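You operate a simulated robot arm through the tools that you are given. There is no shell and no other tool.

The job below is to be done with a simulated robot arm. You get a single attempt, and the scene is never put back.

JOB
Sand the filler ridge off the filled joint, then brush the dust away.
Fine: yellow sanding block and brush go back. Set down upright: block brush. What is to be rubbed or washed off counts as gone when no trace of it is left.

It is judged by the outcome, as a careful person would: the job done as asked, and still so three seconds after it is handed in. It fails if anything else is knocked over, pushed out of place, dropped, spilled or broken.

ROBOT AND FRAMES
A 7-joint arm with a two-finger parallel gripper, fixed in place. Base frame: the origin is on the floor under the middle of its stand, x ahead of it, y to its left, z up. Readings come in m, degrees, newtons and seconds.
With the tool pointing down near the work surface it reaches from about 0.1 to 0.66 m from the base axis. Its first joint turns from -66.0 to 66.0 degrees. Payload 1.57 kg.
The tool frame sits at the grasp point between the pads (the TCP): z along the fingers, y along the line on which they close. The tips reach 0.03 m beyond it. Largest opening 0.08 m; finger width 0.017, thickness 0.012; the body of the gripper, 0.04 by 0.082 m, starts 0.08 m behind the TCP.
Orientation is that of the tool frame in the base frame, as [roll, pitch, yaw] about the fixed x, y, z axes, in that order (R = Rz(yaw) Ry(pitch) Rx(roll)). With the fingers straight down and closing along the base's y, the tool's x points along the base's -x, its y along +y and its z along -z.

CONTROLS
- The arm moves only by the tool send_rows. Its argument "targets" is a list of rows, each a list of 3 entries, a list of its own where there are three numbers: the shift along the tool's x, y, z in units of 25 mm (1.0 is 25 mm), then the turn, a rotation vector about the tool's x, y, z in units of 6 degrees (1.0 is 6 degrees), then the gripper command, from -1 (shut) to 1 (fully open), values between in proportion. In form: [[[dx, dy, dz], [wx, wy, wz], claw], ...]. A call has 1 to 20 rows; each row shifts and turns the commanded pose from where the row before left it, along the tool's axes as they then stand. A call with a number of a shift or a turn outside -1 to 1 is refused whole. A row lasts 0.2 s, in which the tool goes at most 0.05 m and 8.6 degrees; a call with a longer step from one row to the next is refused whole, and so is a gripper value outside its range. Where a pose cannot be reached the arm comes as near as it can. A force on the tool above 50 N (or 10 N above the force at the start of the call, whichever is more), or a blocked arm, ends the call early, and 0.2 s more pass. The fingers move at their own pace (about 0.072 m/s each) and stop on an object; they squeeze with about 31 N. The grip force told is the motor's: it shows also when the fingers shut on nothing. Time passes only in rows, and 0.2 s behind the last, so rows that do not move let the fingers close. It gives the time, the measured TCP pose, the force on the tool (base axes), the opening and the grip force at its end, in the units of the frame above (readings bear some noise), with the torque about the TCP (base axes, N m) and any sound that the robot's microphone picked up.
- Cameras (640 x 400 px; columns grow to the right, rows downward): "scene" is fixed at [0.0626, 0.4256, 1.4321]; the picture's right is [-0.74, -0.67, 0.00], its down [-0.38, 0.42, -0.82] and it looks along [0.55, -0.61, -0.57] (base axes); focal length 314 px, centre (320, 200). "wrist" rides on the gripper at [0.072, -0.007, -0.122] in the tool frame; the picture's right is [0.09, 1.00, 0.00], its down [-0.84, 0.08, -0.54] and it looks along [-0.54, 0.05, 0.84] (tool axes); focal length 238 px, centre (320, 200). There is no depth. A picture from a camera that has moved, and an enlarged one, comes with that camera's place and axes in the base frame and with its lens. The place of the scene camera against the robot may be out by one fixed shift of up to 0.018 m in any direction.
- capture(camera): a new picture of that camera. No time passes.
- inspect(camera, box): a new picture of the part [left, top, right, bottom] of that camera's present view, enlarged. No time passes.
- finish_job(): hands the job in; it is judged then, once.

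Places have to be worked out from the pictures, the camera data and where the tool is seen. Open the gripper and draw the arm clear of the work before you hand the job in, unless the task says otherwise.

The tools are called after "Call:" by a JSON object that holds its "api" and its "payload". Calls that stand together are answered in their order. send_rows: Moves the arm, as the interface text tells. Its arguments: {"type":"object","properties":{"targets":{"type":"array","items":{"type":"array"}}},"required":["targets"]} The other tools are called the same way: capture (camera) takes a picture; inspect (camera, box) takes an enlarged picture of a part of a camera's view; finish_job () hands the job in.

At the start:

```text
time_s: 0.0
tcp_pos: [0.3881, 0.0157, 1.1918]
ee_rot: [-180.0, 0.0, 179.9]
contact_force: [0.4, -0.4, -0.5]
moment: [-0.02, 0.0, 0.01]
width: 0.0801
gripper_force: 0.0
```

scene: 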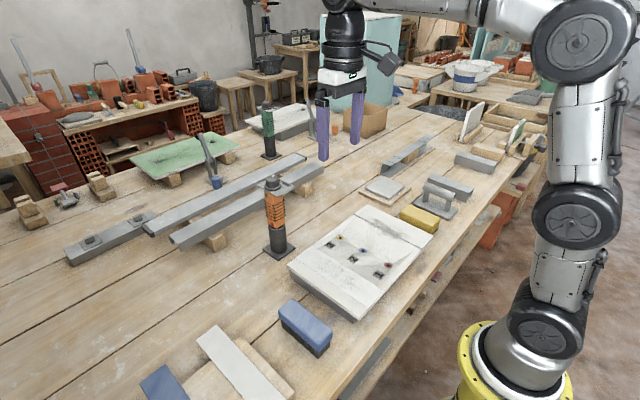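
wrist: 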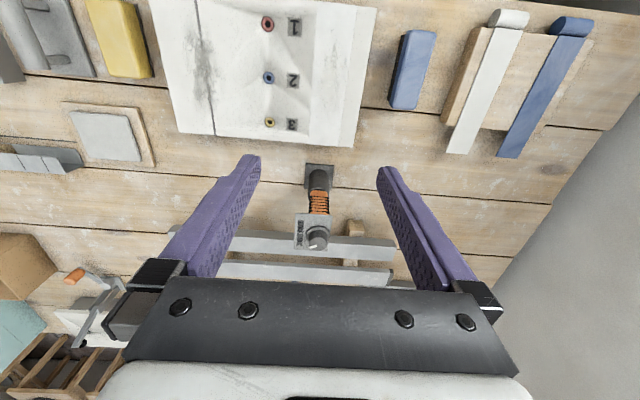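

I start by looking more closely at the bench: the slab with the joint, the yellow block, and the blue brush.

Call:
{"api": "inspect", "payload": {"camera": "scene", "box": [260, 170, 480, 330]}}

Call:
{"api": "inspect", "payload": {"camera": "wrist", "box": [60, 0, 460, 200]}}

Call:
{"api": "inspect", "payload": {"camera": "scene", "box": [120, 280, 360, 400]}}

```text
2.50 times, centred on (370, 250) of scene
camera zoom: at [0.0626, 0.4256, 1.4321], right [-0.74, -0.67, 0.0], down [-0.38, 0.42, -0.82], along [0.55, -0.61, -0.57], focal length 785 px, centre (195, 75)
```

zoom: 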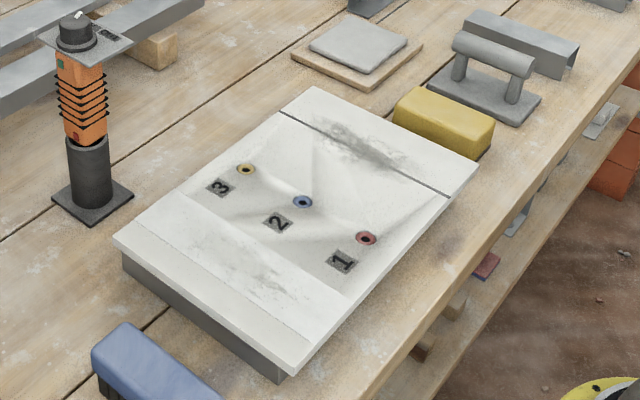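

```text
1.60 times, centred on (260, 100) of wrist
camera zoom: at [0.3168, 0.008, 1.3137], right [-0.09, 1.0, 0.0], down [0.84, 0.08, 0.54], along [0.54, 0.05, -0.84], focal length 381 px, centre (416, 360)
```

zoom: 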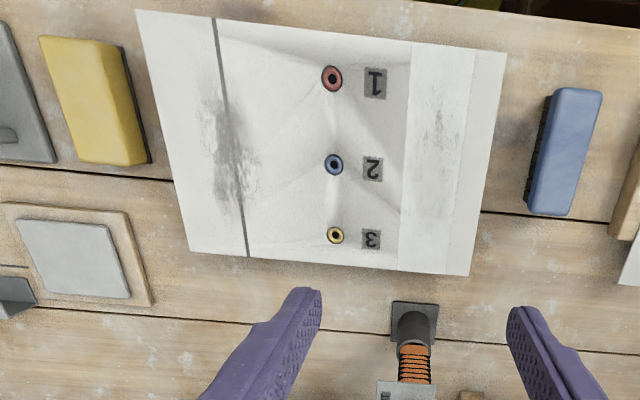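

```text
2.67 times, centred on (240, 340) of scene
camera zoom: at [0.0626, 0.4256, 1.4321], right [-0.74, -0.67, 0.0], down [-0.38, 0.42, -0.82], along [0.55, -0.61, -0.57], focal length 837 px, centre (533, -173)
```

zoom: 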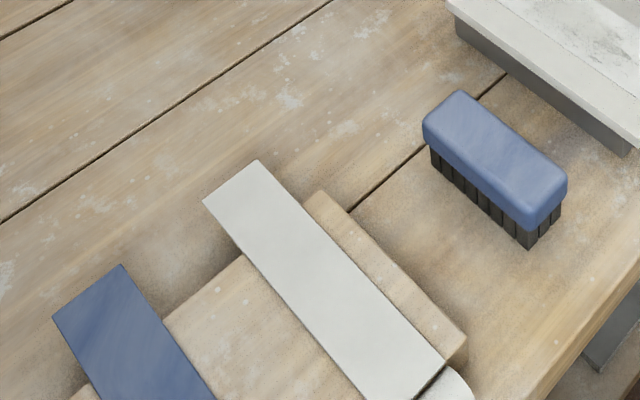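

The slab lies roughly at x 0.26–0.49, y −0.27–0.08, top near z 0.84, with one seam on each end, so I need a closer look to tell which one has the filler ridge. I move the arm over the right-hand seam, staying high.

Call:
{"api": "send_rows", "payload": {"targets": [[[0.39, -0.95, 0], [0, 0, 0], 0], [[0.39, -0.95, 0], [0, 0, 0], 0], [[0.39, -0.95, 0], [0, 0, 0], 0], [[0.39, -0.95, 0.4], [0, 0, 0], 0], [[0.39, -0.95, 0.4], [0, 0, 0], 0], [[0.39, -0.95, 0.4], [0, 0, 0], 0], [[0.39, -0.95, 0.4], [0, 0, 0], 0], [[0.39, -0.95, 0.4], [0, 0, 0], 0], [[0.39, -0.95, 0.4], [0, 0, 0], 0]]}}

Call:
{"api": "capture", "payload": {"camera": "wrist"}}

Call:
{"api": "capture", "payload": {"camera": "scene"}}

```text
time_s: 2.0
tcp_pos: [0.2988, -0.2005, 1.1338]
ee_rot: [-179.9, 0.0, 180.0]
contact_force: [-0.6, 0.0, 0.3]
moment: [0.01, 0.01, 0.02]
width: 0.04
gripper_force: 0.1
```

```text
taken
camera wrist: at [0.2287, -0.2075, 1.2541], right [-0.09, 1.0, 0.0], down [0.84, 0.08, 0.54], along [0.54, 0.05, -0.84], focal length 238 px, centre (320, 200)
```

wrist: 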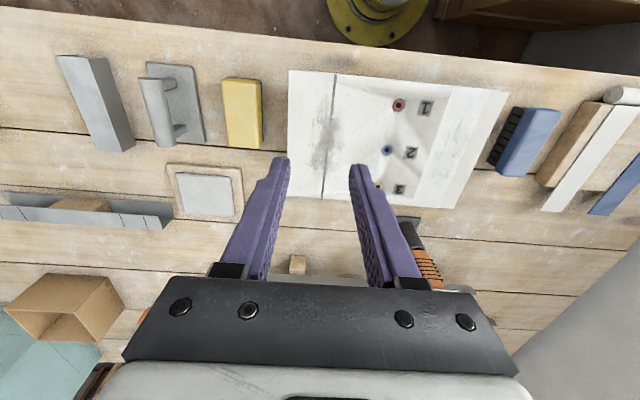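

```text
taken
```

scene: 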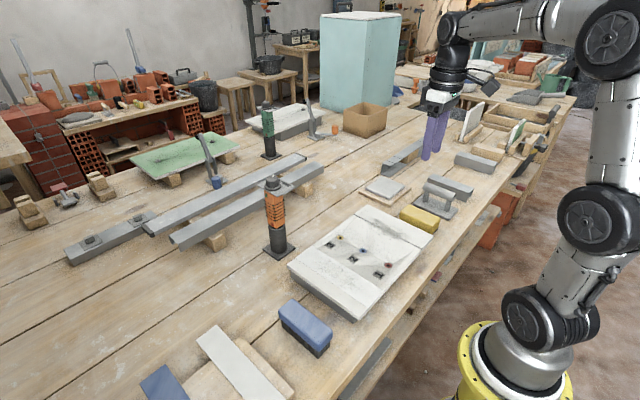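

The pictures triangulate the slab top to about z 0.86. I come lower and nearer the base to view the right-hand seam in detail.

Call:
{"api": "send_rows", "payload": {"targets": [[[0.4, 0, 0.8], [0, 0, 0], 0], [[0.4, 0, 0.8], [0, 0, 0], 0], [[0.4, 0, 0.8], [0, 0, 0], 0], [[0.4, 0, 0.8], [0, 0, 0], 0], [[0.4, 0, 0.8], [0, 0, 0], 0]]}}

Call:
{"api": "capture", "payload": {"camera": "wrist"}}

Call:
{"api": "inspect", "payload": {"camera": "wrist", "box": [200, 0, 440, 150]}}

```text
time_s: 3.2
tcp_pos: [0.2482, -0.1996, 1.0331]
ee_rot: [179.9, 0.0, 180.0]
contact_force: [1.5, 0.8, 0.2]
moment: [-0.01, 0.01, -0.01]
width: 0.0401
gripper_force: 0.1
```

```text
taken
camera wrist: at [0.1785, -0.207, 1.1547], right [-0.09, 1.0, 0.0], down [0.84, 0.08, 0.54], along [0.54, 0.05, -0.84], focal length 238 px, centre (320, 200)
```

wrist: 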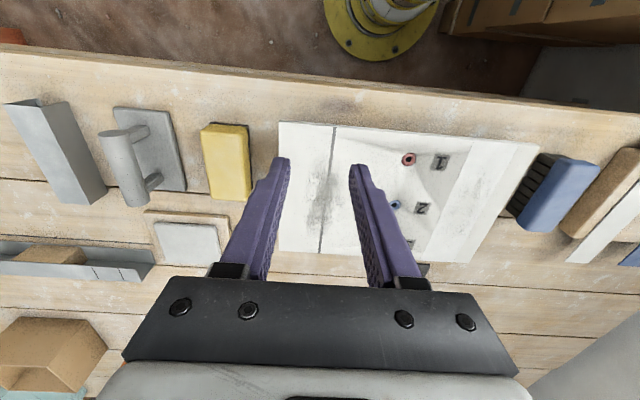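

```text
2.67 times, centred on (320, 75) of wrist
camera zoom: at [0.1785, -0.207, 1.1547], right [-0.09, 1.0, 0.0], down [0.84, 0.08, 0.54], along [0.54, 0.05, -0.84], focal length 636 px, centre (320, 533)
```

zoom: 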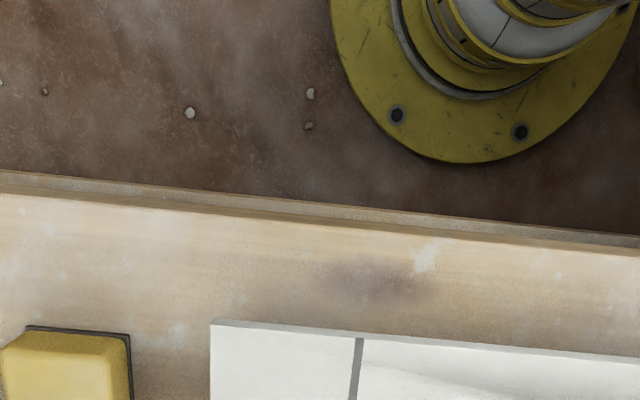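

The slab is now mid-picture, so I zoom on both seams from here.

Call:
{"api": "inspect", "payload": {"camera": "wrist", "box": [265, 115, 425, 215]}}

Call:
{"api": "inspect", "payload": {"camera": "wrist", "box": [265, 175, 425, 275]}}

Call:
{"api": "inspect", "payload": {"camera": "wrist", "box": [400, 130, 620, 270]}}

Call:
{"api": "inspect", "payload": {"camera": "wrist", "box": [80, 90, 280, 220]}}

Call:
{"api": "inspect", "payload": {"camera": "scene", "box": [340, 195, 440, 260]}}

Call:
{"api": "inspect", "payload": {"camera": "scene", "box": [280, 240, 380, 325]}}

```text
4.00 times, centred on (345, 165) of wrist
camera zoom: at [0.1785, -0.207, 1.1547], right [-0.09, 1.0, 0.0], down [0.84, 0.08, 0.54], along [0.54, 0.05, -0.84], focal length 953 px, centre (220, 340)
```

zoom: 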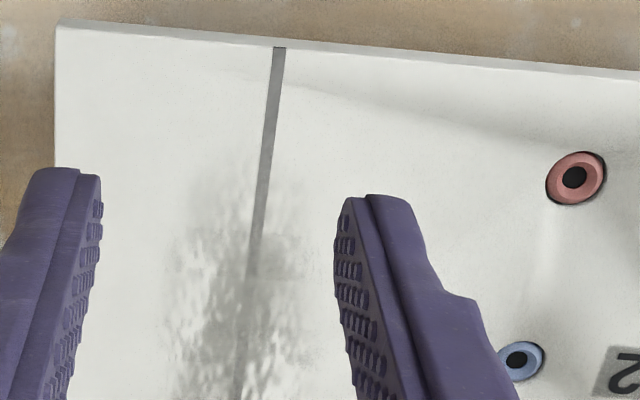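

```text
4.00 times, centred on (345, 225) of wrist
camera zoom: at [0.1785, -0.207, 1.1547], right [-0.09, 1.0, 0.0], down [0.84, 0.08, 0.54], along [0.54, 0.05, -0.84], focal length 953 px, centre (220, 100)
```

zoom: 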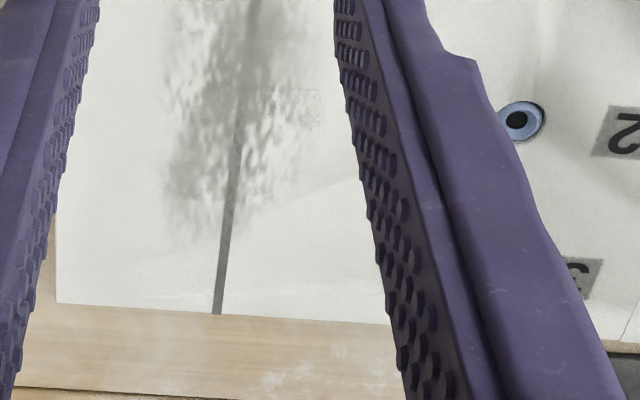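

```text
2.86 times, centred on (510, 200) of wrist
camera zoom: at [0.1785, -0.207, 1.1547], right [-0.09, 1.0, 0.0], down [0.84, 0.08, 0.54], along [0.54, 0.05, -0.84], focal length 681 px, centre (-223, 200)
```

zoom: 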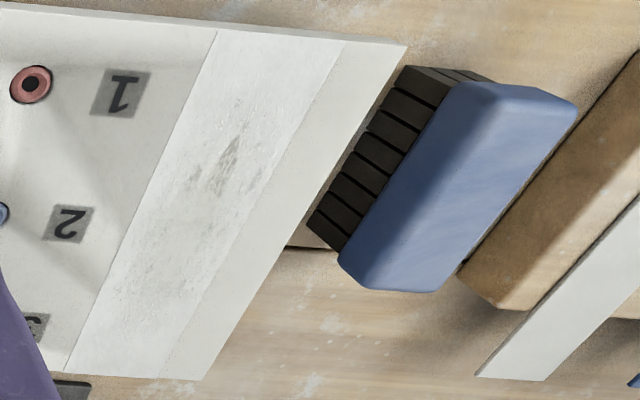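

```text
3.08 times, centred on (180, 155) of wrist
camera zoom: at [0.1785, -0.207, 1.1547], right [-0.09, 1.0, 0.0], down [0.84, 0.08, 0.54], along [0.54, 0.05, -0.84], focal length 733 px, centre (751, 338)
```

zoom: 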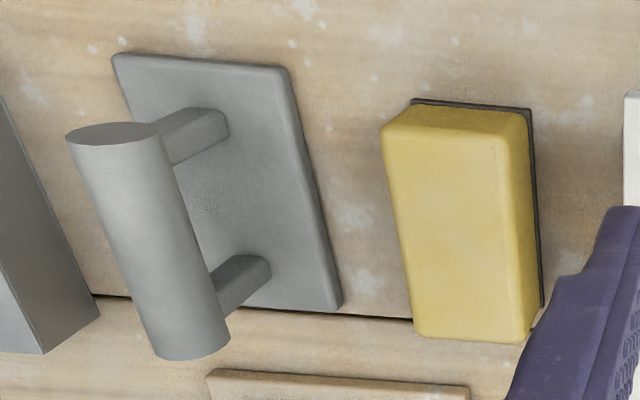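

```text
6.15 times, centred on (390, 228) of scene
camera zoom: at [0.0626, 0.4256, 1.4321], right [-0.74, -0.67, 0.0], down [-0.38, 0.42, -0.82], along [0.55, -0.61, -0.57], focal length 1932 px, centre (-111, 31)
```

zoom: 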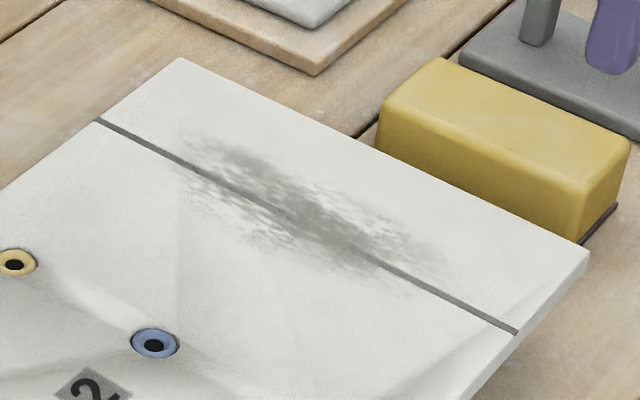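

```text
4.71 times, centred on (330, 282) of scene
camera zoom: at [0.0626, 0.4256, 1.4321], right [-0.74, -0.67, 0.0], down [-0.38, 0.42, -0.82], along [0.55, -0.61, -0.57], focal length 1478 px, centre (273, -188)
```

zoom: 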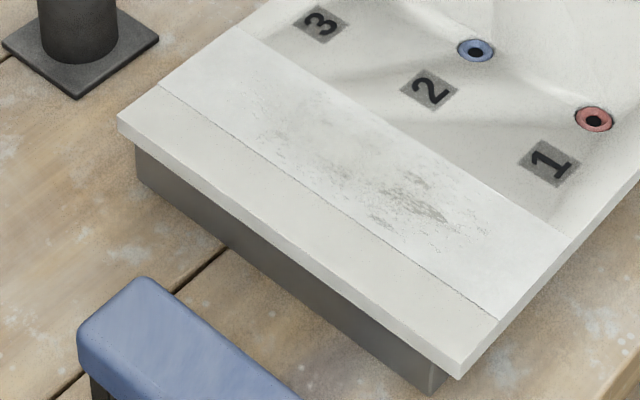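

The right seam is an open dark gap with a grey smudge, and the left one is a broad whitish filled band with scuffs. I need a nearer straight-down look at both before deciding, so I move forward and lower over the right one first.

Call:
{"api": "send_rows", "payload": {"targets": [[[-0.86, 0, 0.41], [0, 0, 0], 0], [[-0.86, 0, 0.41], [0, 0, 0], 0], [[-0.86, 0, 0.41], [0, 0, 0], 0], [[-0.86, 0, 0.41], [0, 0, 0], 0], [[-0.86, 0, 0.41], [0, 0, 0], 0], [[-0.86, 0, 0.41], [0, 0, 0], 0], [[-0.86, 0, 0.41], [0, 0, 0], 0], [[-0.86, 0, 0.41], [0, 0, 0], 0]]}}

Call:
{"api": "capture", "payload": {"camera": "wrist"}}

Call:
{"api": "inspect", "payload": {"camera": "wrist", "box": [210, 0, 450, 150]}}

```text
time_s: 5.0
tcp_pos: [0.4225, -0.1999, 0.9499]
ee_rot: [180.0, 0.0, 180.0]
contact_force: [-0.1, 0.5, -0.9]
moment: [-0.03, 0.02, -0.02]
width: 0.04
gripper_force: 0.2
```

```text
taken
camera wrist: at [0.3515, -0.2069, 1.0707], right [-0.09, 1.0, 0.0], down [0.84, 0.08, 0.54], along [0.54, 0.05, -0.84], focal length 238 px, centre (320, 200)
```

wrist: 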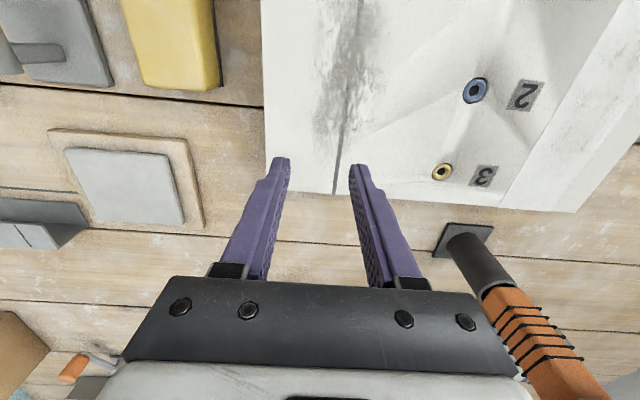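

```text
2.67 times, centred on (330, 75) of wrist
camera zoom: at [0.3515, -0.2069, 1.0707], right [-0.09, 1.0, 0.0], down [0.84, 0.08, 0.54], along [0.54, 0.05, -0.84], focal length 636 px, centre (293, 533)
```

zoom: 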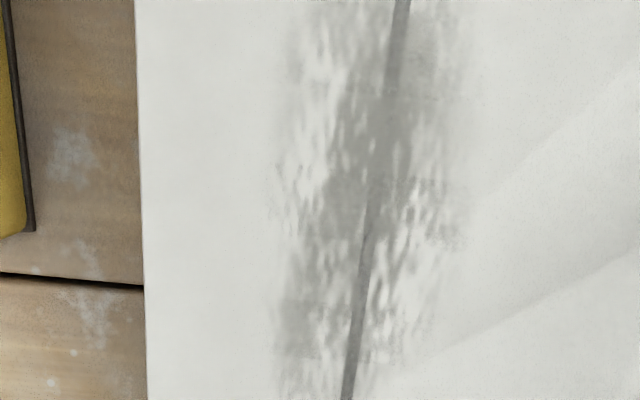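

The right-hand smudge is a grey overlay across the open gap. Next I look at the left band from the same height, keeping well short of the orange post.

Call:
{"api": "send_rows", "payload": {"targets": [[[0.2, 0.95, 0], [0, 0, 0], 0], [[0.2, 0.95, 0], [0, 0, 0], 0], [[0.2, 0.95, 0], [0, 0, 0], 0], [[0.2, 0.95, 0], [0, 0, 0], 0], [[0, 0.95, 0], [0, 0, 0], 0], [[0, 0.95, 0], [0, 0, 0], 0], [[0, 0.95, 0], [0, 0, 0], 0], [[0, 0.95, 0], [0, 0, 0], 0], [[0, 0.95, 0], [0, 0, 0], 0], [[0, 0.95, 0], [0, 0, 0], 0]]}}

Call:
{"api": "capture", "payload": {"camera": "wrist"}}

Call:
{"api": "inspect", "payload": {"camera": "wrist", "box": [210, 0, 450, 150]}}

```text
time_s: 7.2
tcp_pos: [0.3989, 0.0388, 0.9518]
ee_rot: [-180.0, 0.0, 179.9]
contact_force: [0.0, -0.1, 0.5]
moment: [0.04, -0.01, 0.01]
width: 0.0399
gripper_force: 0.0
```

```text
taken
camera wrist: at [0.3281, 0.032, 1.0734], right [-0.09, 1.0, 0.0], down [0.84, 0.08, 0.54], along [0.54, 0.05, -0.84], focal length 238 px, centre (320, 200)
```

wrist: 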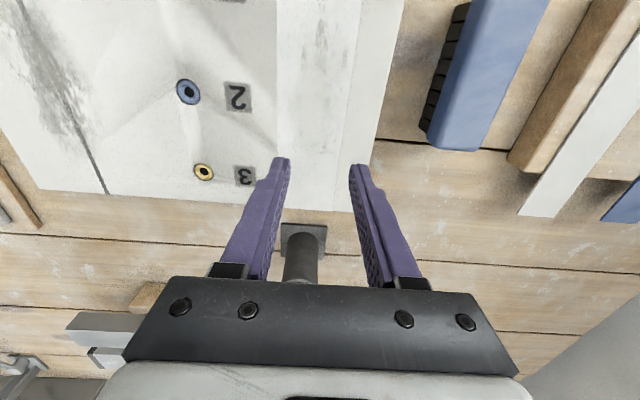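

```text
2.67 times, centred on (330, 75) of wrist
camera zoom: at [0.3281, 0.032, 1.0734], right [-0.09, 1.0, 0.0], down [0.84, 0.08, 0.54], along [0.54, 0.05, -0.84], focal length 636 px, centre (293, 533)
```

zoom: 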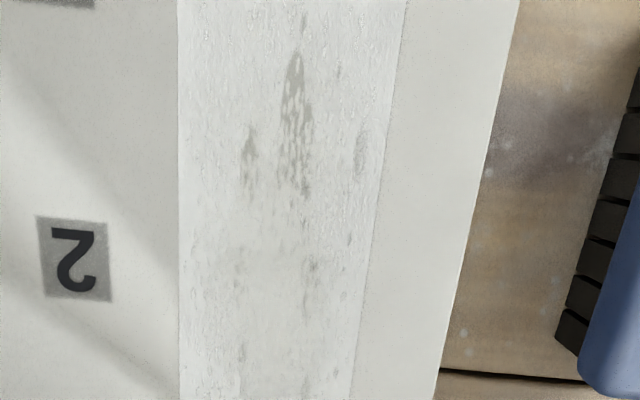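

The left band is a rough white filler strip running the full depth of the slab. I zoom in hard on both from the scene camera to see which one actually stands proud of the surface.

Call:
{"api": "inspect", "payload": {"camera": "scene", "box": [335, 290, 383, 320]}}

Call:
{"api": "inspect", "payload": {"camera": "scene", "box": [282, 244, 330, 274]}}

Call:
{"api": "inspect", "payload": {"camera": "scene", "box": [365, 210, 413, 240]}}

Call:
{"api": "inspect", "payload": {"camera": "wrist", "box": [270, 0, 350, 50]}}

Call:
{"api": "inspect", "payload": {"camera": "wrist", "box": [270, 50, 350, 100]}}

Call:
{"api": "inspect", "payload": {"camera": "wrist", "box": [0, 0, 144, 90]}}

```text
13.33 times, centred on (359, 305) of scene
camera zoom: at [0.0626, 0.4256, 1.4321], right [-0.74, -0.67, 0.0], down [-0.38, 0.42, -0.82], along [0.55, -0.61, -0.57], focal length 4186 px, centre (-200, -1200)
```

zoom: 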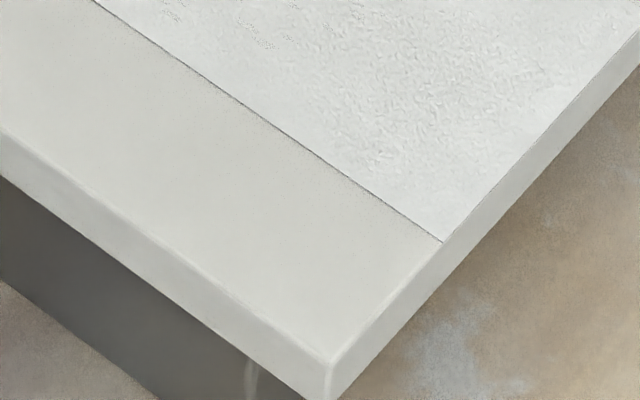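

```text
13.33 times, centred on (306, 259) of scene
camera zoom: at [0.0626, 0.4256, 1.4321], right [-0.74, -0.67, 0.0], down [-0.38, 0.42, -0.82], along [0.55, -0.61, -0.57], focal length 4186 px, centre (507, -587)
```

zoom: 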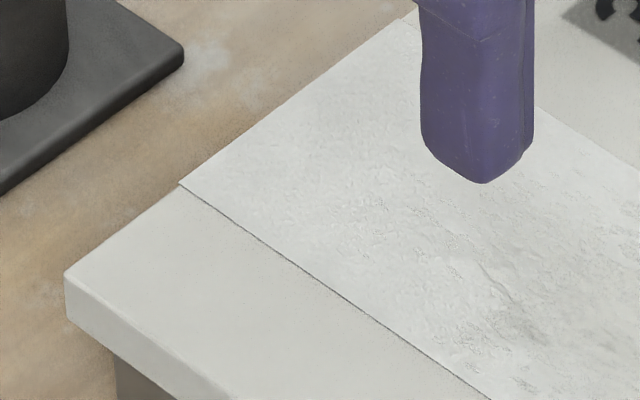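

```text
13.33 times, centred on (389, 225) of scene
camera zoom: at [0.0626, 0.4256, 1.4321], right [-0.74, -0.67, 0.0], down [-0.38, 0.42, -0.82], along [0.55, -0.61, -0.57], focal length 4186 px, centre (-600, -133)
```

zoom: 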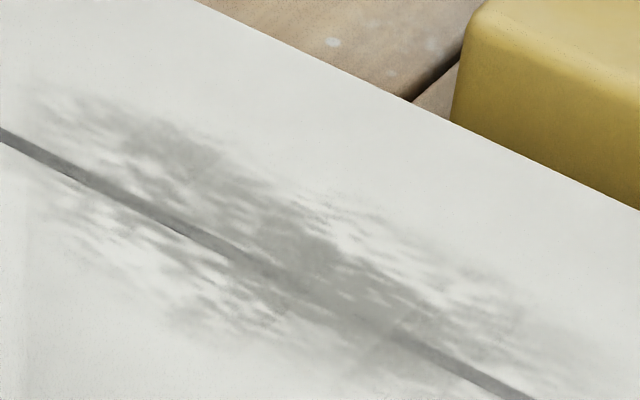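

```text
8.00 times, centred on (310, 25) of wrist
camera zoom: at [0.3281, 0.032, 1.0734], right [-0.09, 1.0, 0.0], down [0.84, 0.08, 0.54], along [0.54, 0.05, -0.84], focal length 1907 px, centre (400, 1600)
```

zoom: 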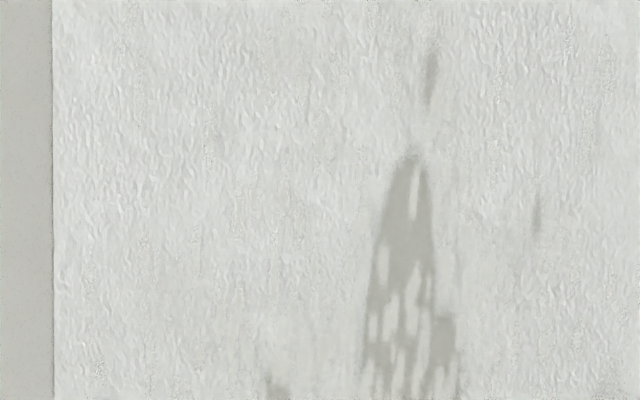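

```text
8.00 times, centred on (310, 75) of wrist
camera zoom: at [0.3281, 0.032, 1.0734], right [-0.09, 1.0, 0.0], down [0.84, 0.08, 0.54], along [0.54, 0.05, -0.84], focal length 1907 px, centre (400, 1200)
```

zoom: 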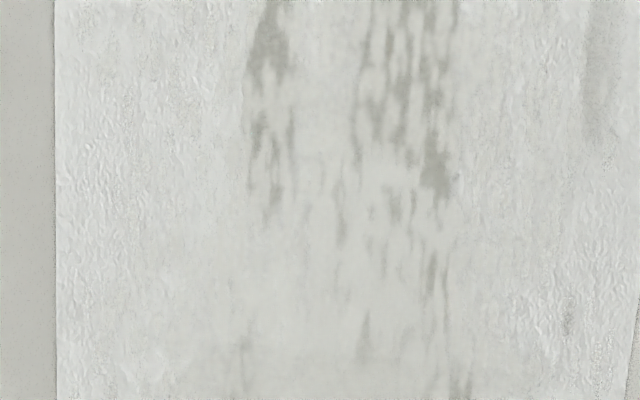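

```text
4.44 times, centred on (72, 45) of wrist
camera zoom: at [0.3281, 0.032, 1.0734], right [-0.09, 1.0, 0.0], down [0.84, 0.08, 0.54], along [0.54, 0.05, -0.84], focal length 1059 px, centre (1422, 889)
```

zoom: 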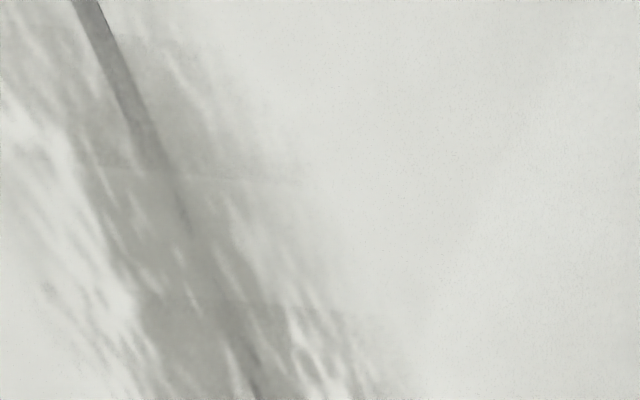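

The left band is a slightly proud, rough filler layer with no gap visible, so that is the filled joint. The right one is an open gap, so I leave it alone. Next I go over to the yellow block to locate it precisely, opening the fingers on the way.

Call:
{"api": "send_rows", "payload": {"targets": [[[0, -0.92, -0.12], [0, 0, 0], 0.6], [[0, -0.92, -0.12], [0, 0, 0], 0.8], [[0, -0.92, -0.12], [0, 0, 0], 1], [[0, -0.92, -0.12], [0, 0, 0], 1], [[0, -0.92, -0.12], [0, 0, 0], 1], [[0, -0.92, -0.12], [0, 0, 0], 1], [[0, -0.92, -0.12], [0, 0, 0], 1], [[0, -0.92, -0.12], [0, 0, 0], 1], [[0, -0.92, -0.12], [0, 0, 0], 1], [[0, -0.92, -0.12], [0, 0, 0], 1], [[0, -0.92, -0.12], [0, 0, 0], 1], [[0, -0.92, -0.12], [0, 0, 0], 1], [[0, -0.92, -0.12], [0, 0, 0], 1], [[0, -0.92, -0.12], [0, 0, 0], 1], [[0, -0.92, -0.12], [0, 0, 0], 1], [[0, -0.92, -0.12], [0, 0, 0], 1]]}}

Call:
{"api": "capture", "payload": {"camera": "wrist"}}

Call:
{"api": "inspect", "payload": {"camera": "wrist", "box": [240, 0, 400, 100]}}

```text
time_s: 10.6
tcp_pos: [0.4002, -0.3298, 1.0006]
ee_rot: [180.0, 0.0, 179.9]
contact_force: [-0.4, 0.6, 0.0]
moment: [0.01, -0.01, 0.0]
width: 0.08
gripper_force: 0.1
```

```text
taken
camera wrist: at [0.3283, -0.3367, 1.1211], right [-0.09, 1.0, 0.0], down [0.84, 0.08, 0.54], along [0.54, 0.05, -0.84], focal length 238 px, centre (320, 200)
```

wrist: 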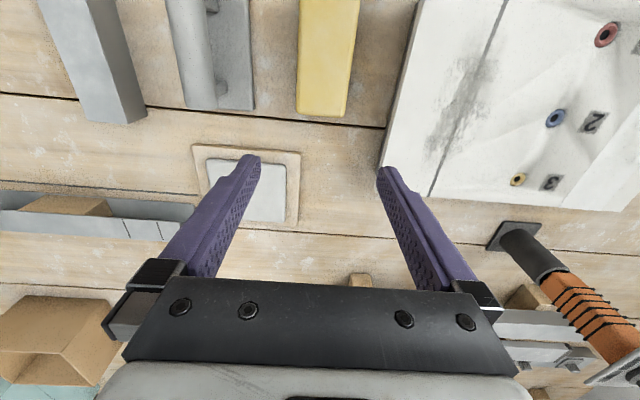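

```text
4.00 times, centred on (320, 50) of wrist
camera zoom: at [0.3283, -0.3367, 1.1211], right [-0.09, 1.0, 0.0], down [0.84, 0.08, 0.54], along [0.54, 0.05, -0.84], focal length 953 px, centre (320, 800)
```

zoom: 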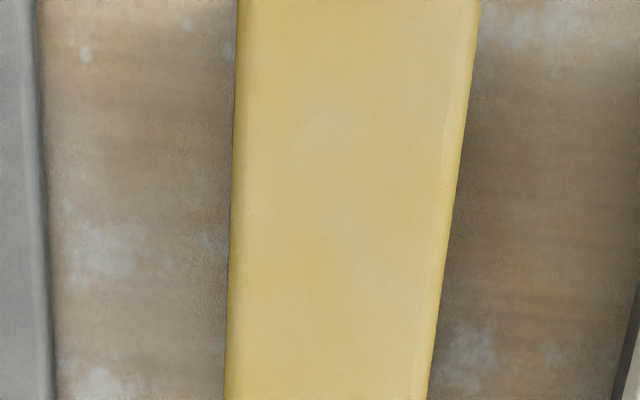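

The near end of the block is cut off above the picture, so I back the arm off 0.1 m toward the base.

Call:
{"api": "send_rows", "payload": {"targets": [[[0.8, 0, 0], [0, 0, 0], 1], [[0.8, 0, 0], [0, 0, 0], 1], [[0.8, 0, 0], [0, 0, 0], 1], [[0.8, 0, 0], [0, 0, 0], 1], [[0.8, 0, 0], [0, 0, 0], 1]]}}

Call:
{"api": "capture", "payload": {"camera": "wrist"}}

Call:
{"api": "inspect", "payload": {"camera": "wrist", "box": [240, 60, 400, 160]}}

```text
time_s: 11.8
tcp_pos: [0.3003, -0.3285, 0.9997]
ee_rot: [-179.9, 0.1, 180.0]
contact_force: [-0.1, 0.8, -0.2]
moment: [0.01, 0.0, 0.04]
width: 0.0799
gripper_force: 0.0
```

```text
taken
camera wrist: at [0.2299, -0.3353, 1.122], right [-0.09, 1.0, 0.0], down [0.84, 0.08, 0.54], along [0.54, 0.05, -0.84], focal length 238 px, centre (320, 200)
```

wrist: 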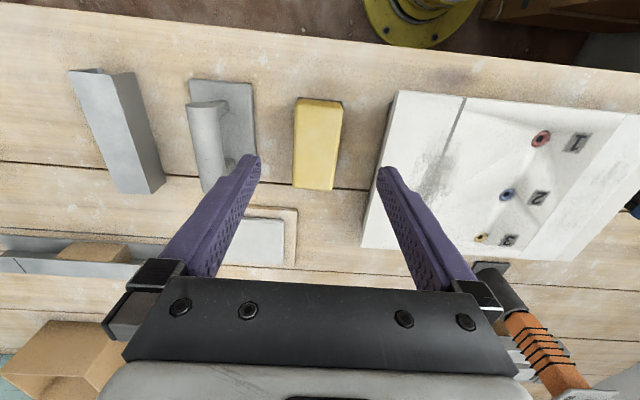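

```text
4.00 times, centred on (320, 110) of wrist
camera zoom: at [0.2299, -0.3353, 1.122], right [-0.09, 1.0, 0.0], down [0.84, 0.08, 0.54], along [0.54, 0.05, -0.84], focal length 953 px, centre (320, 560)
```

zoom: 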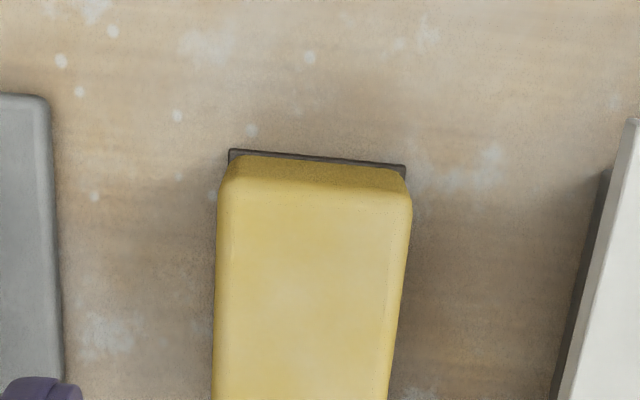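

The block's pad spans about x 0.284–0.394, y −0.358 to −0.304, centre (0.339, −0.331), with its top near z 0.845. I line up above it and stop at z 0.90 to check clearance.

Call:
{"api": "send_rows", "payload": {"targets": [[[-0.52, -0.03, 0.5], [0, 0, 0], 1], [[-0.52, -0.03, 0.7], [0, 0, 0], 1], [[-0.51, -0.04, 0.7], [0, 0, 0], 1], [[0, 0, 0.7], [0, 0, 0], 1], [[0, 0, 0.7], [0, 0, 0], 1], [[0, 0, 0.7], [0, 0, 0], 1]]}}

Call:
{"api": "capture", "payload": {"camera": "wrist"}}

Call:
{"api": "inspect", "payload": {"camera": "scene", "box": [370, 160, 490, 240]}}

```text
time_s: 13.2
tcp_pos: [0.3407, -0.3308, 0.8972]
ee_rot: [180.0, 0.0, 180.0]
contact_force: [0.8, -0.3, 0.6]
moment: [0.01, 0.0, 0.0]
width: 0.08
gripper_force: 0.0
```

```text
taken
camera wrist: at [0.2701, -0.3373, 1.0196], right [-0.09, 1.0, 0.0], down [0.84, 0.08, 0.54], along [0.54, 0.05, -0.84], focal length 238 px, centre (320, 200)
```

wrist: 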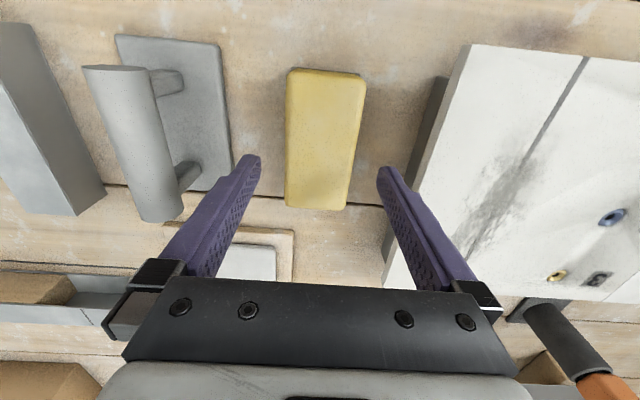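

```text
5.00 times, centred on (430, 200) of scene
camera zoom: at [0.0626, 0.4256, 1.4321], right [-0.74, -0.67, 0.0], down [-0.38, 0.42, -0.82], along [0.55, -0.61, -0.57], focal length 1570 px, centre (-230, 200)
```

zoom: 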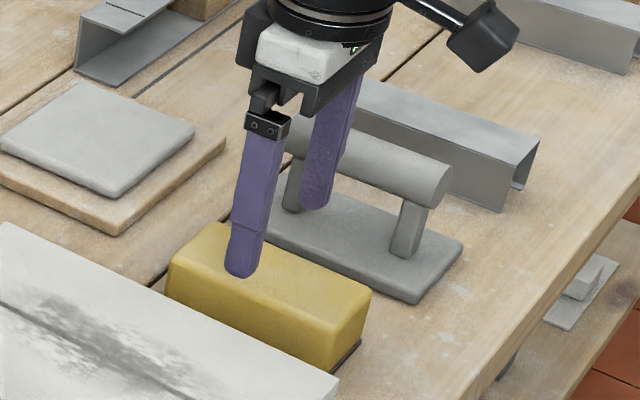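

The block sits centred between the fingers and square to them. I descend to z ≈0.845 slowly, watching for contact.

Call:
{"api": "send_rows", "payload": {"targets": [[[0, 0, 0.6], [0, 0, 0], 1], [[0, 0, 0.6], [0, 0, 0], 1], [[0, 0, 0.5], [0, 0, 0], 1], [[0, 0, 0.38], [0, 0, 0], 1], [[0, 0, 0], [0, 0, 0], 1]]}}

Call:
{"api": "inspect", "payload": {"camera": "scene", "box": [370, 170, 490, 250]}}

Call:
{"api": "capture", "payload": {"camera": "wrist"}}

```text
time_s: 14.4
tcp_pos: [0.3416, -0.3312, 0.8478]
ee_rot: [-179.9, 0.1, 180.0]
contact_force: [-0.4, 0.3, -0.5]
moment: [0.0, -0.01, 0.03]
width: 0.0799
gripper_force: 0.1
```

```text
5.00 times, centred on (430, 210) of scene
camera zoom: at [0.0626, 0.4256, 1.4321], right [-0.74, -0.67, 0.0], down [-0.38, 0.42, -0.82], along [0.55, -0.61, -0.57], focal length 1570 px, centre (-230, 150)
```

zoom: 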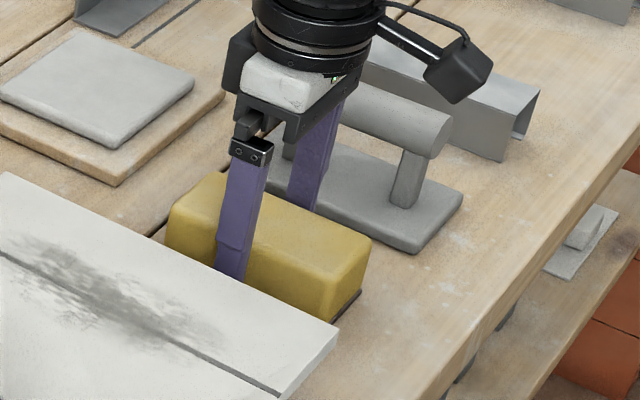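

```text
taken
camera wrist: at [0.2707, -0.339, 0.9684], right [-0.09, 1.0, 0.0], down [0.84, 0.08, 0.54], along [0.54, 0.05, -0.84], focal length 238 px, centre (320, 200)
```

wrist: 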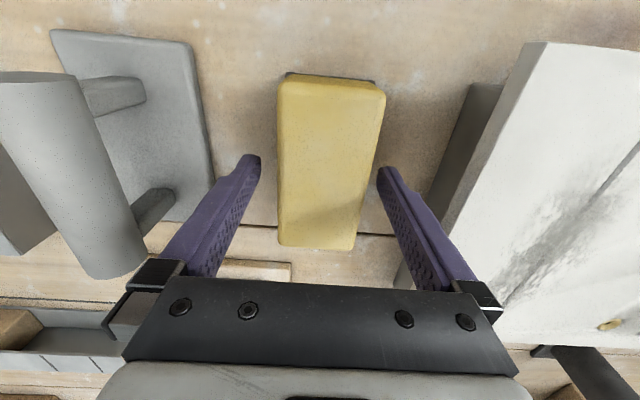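

No contact yet and fingers straddle the block cleanly with their tips near z 0.818. I go 4 mm lower and close.

Call:
{"api": "send_rows", "payload": {"targets": [[[0, 0, 0.16], [0, 0, 0], 1], [[0, 0, 0], [0, 0, 0], -1], [[0, 0, 0], [0, 0, 0], -1], [[0, 0, 0], [0, 0, 0], -1], [[0, 0, 0], [0, 0, 0], -1]]}}

```text
time_s: 15.6
tcp_pos: [0.3412, -0.3313, 0.8424]
ee_rot: [-180.0, -0.1, 180.0]
contact_force: [0.1, 0.2, 0.2]
moment: [0.0, 0.0, -0.03]
width: 0.0552
gripper_force: 31.1
```

The block is held (width 55 mm, 31 N). I lift it straight up and check the grip.

Call:
{"api": "send_rows", "payload": {"targets": [[[0, 0, -0.3], [0, 0, 0], -1], [[0, 0, -0.7], [0, 0, 0], -1], [[0, 0, -1], [0, 0, 0], -1], [[0, 0, -1], [0, 0, 0], -1], [[0, 0, -1], [0, 0, 0], -1], [[0, 0, -1], [0, 0, 0], -1]]}}

Call:
{"api": "capture", "payload": {"camera": "wrist"}}

Call:
{"api": "inspect", "payload": {"camera": "scene", "box": [360, 140, 500, 240]}}

```text
time_s: 17.0
tcp_pos: [0.3408, -0.3326, 0.9673]
ee_rot: [-180.0, 0.0, 179.9]
contact_force: [-0.4, 0.8, -1.5]
moment: [0.01, -0.01, 0.02]
width: 0.0553
gripper_force: 31.2
```

```text
taken
camera wrist: at [0.2699, -0.3399, 1.0891], right [-0.09, 1.0, 0.0], down [0.84, 0.08, 0.54], along [0.54, 0.05, -0.84], focal length 238 px, centre (320, 200)
```

wrist: 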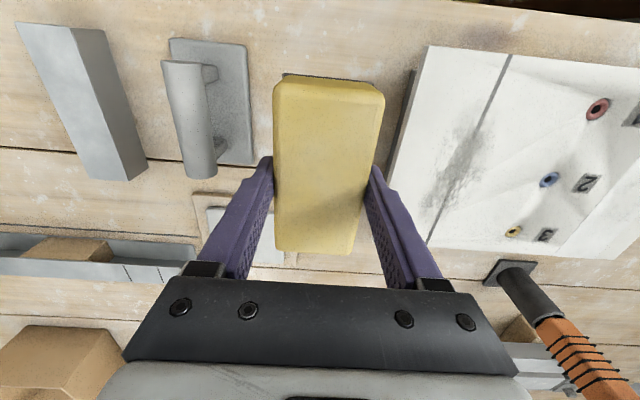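

```text
4.00 times, centred on (430, 190) of scene
camera zoom: at [0.0626, 0.4256, 1.4321], right [-0.74, -0.67, 0.0], down [-0.38, 0.42, -0.82], along [0.55, -0.61, -0.57], focal length 1256 px, centre (-120, 240)
```

zoom: 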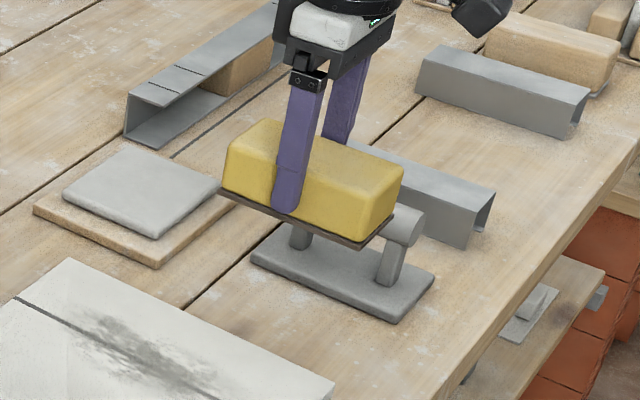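

The block is held level. I carry it over the slab at z 0.967 to above the middle of the left filler band, around (0.365, 0.031).

Call:
{"api": "send_rows", "payload": {"targets": [[[-0.06, 0.5, 0], [0, 0, 0], -1], [[-0.06, 0.9, 0], [0, 0, 0], -1], [[-0.06, 0.94, 0], [0, 0, 0], -1], [[-0.06, 0.94, 0], [0, 0, 0], -1], [[-0.06, 0.94, 0], [0, 0, 0], -1], [[-0.06, 0.94, 0], [0, 0, 0], -1], [[-0.06, 0.94, 0], [0, 0, 0], -1], [[-0.06, 0.94, 0], [0, 0, 0], -1], [[-0.06, 0.94, 0], [0, 0, 0], -1], [[-0.06, 0.94, 0], [0, 0, 0], -1], [[-0.06, 0.94, 0], [0, 0, 0], -1], [[-0.06, 0.94, 0], [0, 0, 0], -1], [[-0.06, 0.94, 0], [0, 0, 0], -1], [[-0.06, 0.94, 0], [0, 0, 0], -1], [[-0.06, 0.94, 0], [0, 0, 0], -1], [[-0.06, 0.94, 0], [0, 0, 0], -1]]}}

Call:
{"api": "capture", "payload": {"camera": "wrist"}}

Call:
{"api": "capture", "payload": {"camera": "scene"}}

```text
time_s: 20.4
tcp_pos: [0.3636, 0.0324, 0.966]
ee_rot: [180.0, 0.0, 179.9]
contact_force: [0.3, -0.7, -1.6]
moment: [-0.01, -0.02, 0.01]
width: 0.0553
gripper_force: 30.7
```

```text
taken
camera wrist: at [0.2926, 0.0264, 1.0868], right [-0.09, 1.0, 0.0], down [0.84, 0.08, 0.54], along [0.54, 0.05, -0.84], focal length 238 px, centre (320, 200)
```

wrist: 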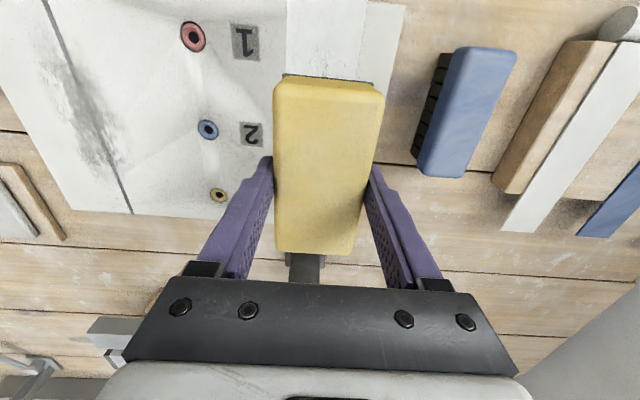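

```text
taken
```

scene: 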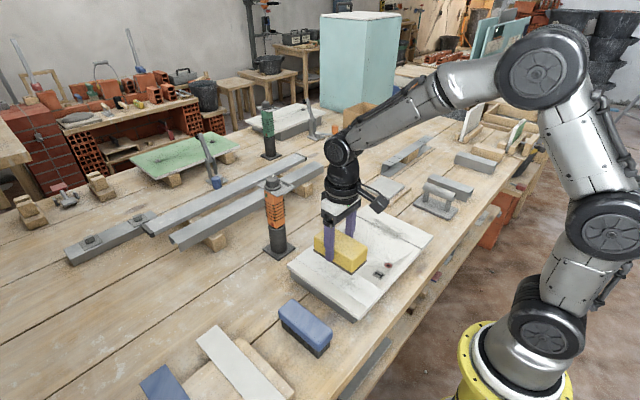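

The block is above the band. I descend to just above the expected contact height, then will feel for the surface in small steps.

Call:
{"api": "send_rows", "payload": {"targets": [[[0, 0, 0.6], [0, 0, 0], -1], [[0, 0, 0.7], [0, 0, 0], -1], [[0, 0, 0.6], [0, 0, 0], -1], [[0, 0, 0.3], [0, 0, 0], -1], [[0, 0, 0.1], [0, 0, 0], -1]]}}

Call:
{"api": "inspect", "payload": {"camera": "scene", "box": [280, 210, 400, 290]}}

```text
time_s: 21.6
tcp_pos: [0.364, 0.0321, 0.9099]
ee_rot: [180.0, 0.1, 179.9]
contact_force: [0.4, 1.1, -0.4]
moment: [-0.01, -0.02, -0.02]
width: 0.0554
gripper_force: 31.4
```

```text
5.00 times, centred on (340, 250) of scene
camera zoom: at [0.0626, 0.4256, 1.4321], right [-0.74, -0.67, 0.0], down [-0.38, 0.42, -0.82], along [0.55, -0.61, -0.57], focal length 1570 px, centre (220, -50)
```

zoom: 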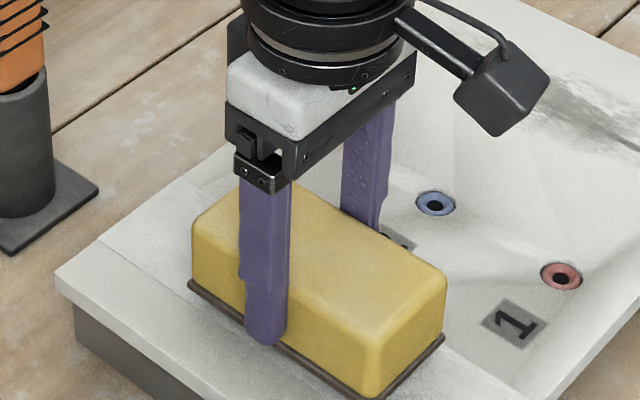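

Still free at z 0.910. I lower in millimetre steps until the force shows contact.

Call:
{"api": "send_rows", "payload": {"targets": [[[0, 0, 0.06], [0, 0, 0], -1], [[0, 0, 0.06], [0, 0, 0], -1], [[0, 0, 0.06], [0, 0, 0], -1], [[0, 0, 0.06], [0, 0, 0], -1], [[0, 0, 0], [0, 0, 0], -1]]}}

```text
time_s: 22.8
tcp_pos: [0.3645, 0.0327, 0.9045]
ee_rot: [-180.0, -0.1, 180.0]
contact_force: [0.2, -0.4, -1.5]
moment: [0.02, 0.01, 0.0]
width: 0.0551
gripper_force: 30.9
```

No contact at z 0.9045, so I continue down in small steps.

Call:
{"api": "send_rows", "payload": {"targets": [[[0, 0, 0.06], [0, 0, 0], -1], [[0, 0, 0.06], [0, 0, 0], -1], [[0, 0, 0.06], [0, 0, 0], -1], [[0, 0, 0], [0, 0, 0], -1]]}}

```text
time_s: 23.8
tcp_pos: [0.3638, 0.0323, 0.9004]
ee_rot: [-180.0, 0.1, 179.9]
contact_force: [-2.0, -0.6, 1.2]
moment: [0.01, 0.01, 0.01]
width: 0.0553
gripper_force: 31.1
```

Call:
{"api": "send_rows", "payload": {"targets": [[[0, 0, 0.05], [0, 0, 0], -1], [[0, 0, 0.05], [0, 0, 0], -1], [[0, 0, 0], [0, 0, 0], -1]]}}

```text
time_s: 24.6
tcp_pos: [0.3653, 0.0318, 0.8984]
ee_rot: [-180.0, 0.2, -179.9]
contact_force: [-7.6, -6.1, 25.9]
moment: [-0.17, 0.18, 0.0]
width: 0.0553
gripper_force: 30.9
```

Contact: 26 N at z 0.898. I ease off slightly and make a first trial stroke away from the base and back, then look at the effect.

Call:
{"api": "send_rows", "payload": {"targets": [[[0, 0, -0.03], [0, 0, 0], -1], [[-0.3, 0, 0], [0, 0, 0], -1], [[-0.5, 0, 0], [0, 0, 0], -1], [[-0.5, 0, 0], [0, 0, 0], -1], [[-0.5, 0, 0], [0, 0, 0], -1], [[-0.5, 0, 0], [0, 0, 0], -1], [[-0.3, 0, 0], [0, 0, 0], -1]]}}

Call:
{"api": "capture", "payload": {"camera": "wrist"}}

Call:
{"api": "capture", "payload": {"camera": "scene"}}

```text
time_s: 26.2
tcp_pos: [0.4289, 0.0324, 0.8986]
ee_rot: [-179.9, 0.1, 180.0]
contact_force: [-7.2, 0.4, 18.1]
moment: [0.03, -0.57, 0.04]
width: 0.0556
gripper_force: 30.6
```

```text
taken
camera wrist: at [0.3582, 0.0255, 1.0202], right [-0.09, 1.0, 0.0], down [0.84, 0.08, 0.54], along [0.54, 0.05, -0.84], focal length 238 px, centre (320, 200)
```

wrist: 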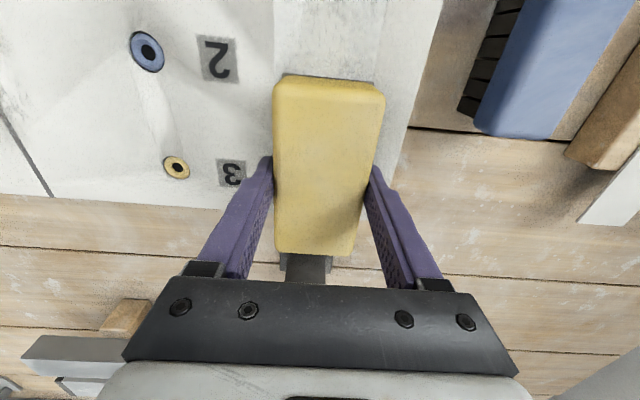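

```text
taken
```

scene: 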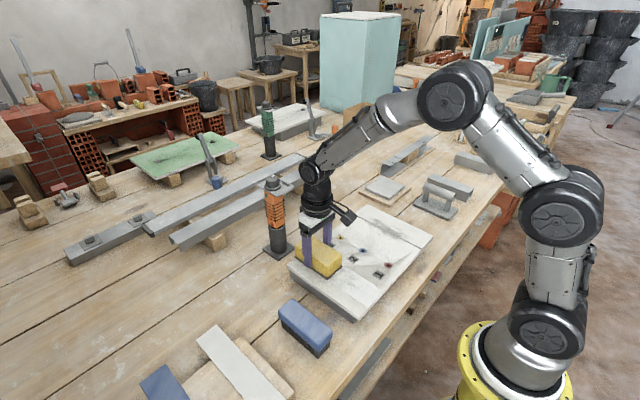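

The block slid under about 18 N. I zoom on the part of the band just uncovered to see what sanding did.

Call:
{"api": "inspect", "payload": {"camera": "wrist", "box": [240, 0, 450, 130]}}

Call:
{"api": "inspect", "payload": {"camera": "scene", "box": [290, 235, 386, 325]}}

```text
3.05 times, centred on (345, 65) of wrist
camera zoom: at [0.3582, 0.0255, 1.0202], right [-0.09, 1.0, 0.0], down [0.84, 0.08, 0.54], along [0.54, 0.05, -0.84], focal length 726 px, centre (244, 611)
```

zoom: 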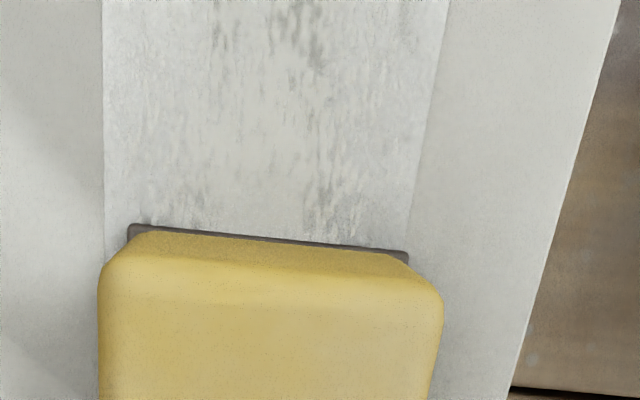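

```text
4.44 times, centred on (338, 280) of scene
camera zoom: at [0.0621, 0.4256, 1.4321], right [-0.74, -0.67, 0.0], down [-0.38, 0.42, -0.82], along [0.55, -0.61, -0.57], focal length 1395 px, centre (240, -156)
```

zoom: 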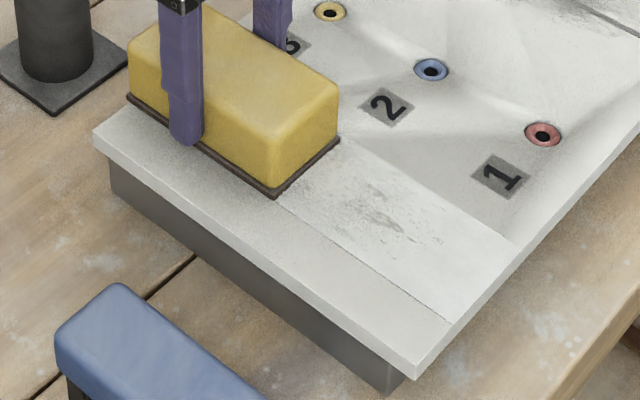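

The pad is flat on the band but leaves about 5 mm uncovered on the −y side. I rub back and forth over the full band length, shifting a few mm toward −y on the return.

Call:
{"api": "send_rows", "payload": {"targets": [[[0.4, 0, 0], [0, 0, 0], -1], [[0.6, 0, 0], [0, 0, 0], -1], [[0.6, 0, 0], [0, 0, 0], -1], [[0.6, 0, 0], [0, 0, 0], -1], [[0.6, 0, 0], [0, 0, 0], -1], [[0.6, 0, 0], [0, 0, 0], -1], [[0.6, 0, 0], [0, 0, 0], -1], [[0.6, 0, 0], [0, 0, 0], -1], [[0.5, 0, 0], [0, 0, 0], -1], [[0, -0.3, 0], [0, 0, 0], -1], [[-0.5, 0, 0], [0, 0, 0], -1], [[-0.6, 0, 0], [0, 0, 0], -1], [[-0.6, 0, 0], [0, 0, 0], -1], [[-0.6, 0, 0], [0, 0, 0], -1], [[-0.6, 0, 0], [0, 0, 0], -1], [[-0.6, 0, 0], [0, 0, 0], -1], [[-0.6, 0, 0], [0, 0, 0], -1], [[-0.6, 0, 0], [0, 0, 0], -1], [[-0.4, 0, 0], [0, 0, 0], -1]]}}

Call:
{"api": "inspect", "payload": {"camera": "wrist", "box": [240, 0, 450, 130]}}

Call:
{"api": "inspect", "payload": {"camera": "scene", "box": [290, 235, 386, 325]}}

```text
time_s: 30.2
tcp_pos: [0.4283, 0.0244, 0.8997]
ee_rot: [-179.9, 0.0, 179.8]
contact_force: [-2.9, 0.8, 5.9]
moment: [0.02, 0.45, -0.08]
width: 0.0552
gripper_force: 31.1
```

```text
3.05 times, centred on (345, 65) of wrist
camera zoom: at [0.3573, 0.0178, 1.0203], right [-0.09, 1.0, 0.0], down [0.84, 0.08, 0.54], along [0.54, 0.05, -0.84], focal length 726 px, centre (244, 611)
```

zoom: 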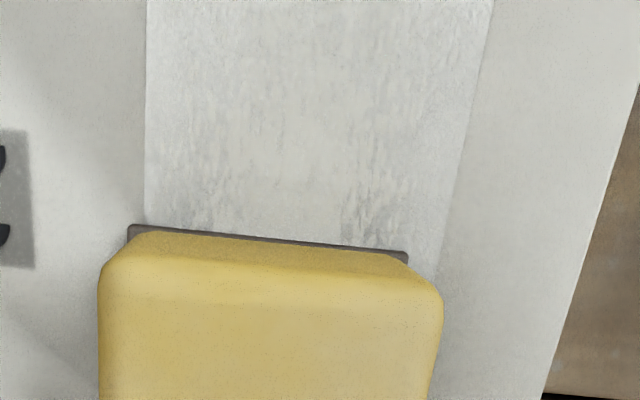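

```text
4.44 times, centred on (338, 280) of scene
camera zoom: at [0.0625, 0.4256, 1.4321], right [-0.74, -0.67, 0.0], down [-0.38, 0.42, -0.82], along [0.55, -0.61, -0.57], focal length 1395 px, centre (240, -156)
```

zoom: 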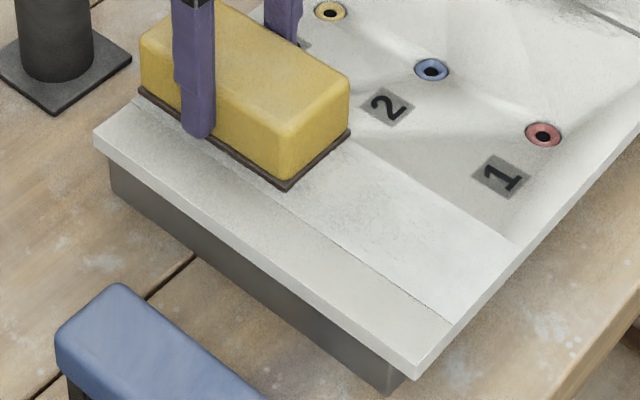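

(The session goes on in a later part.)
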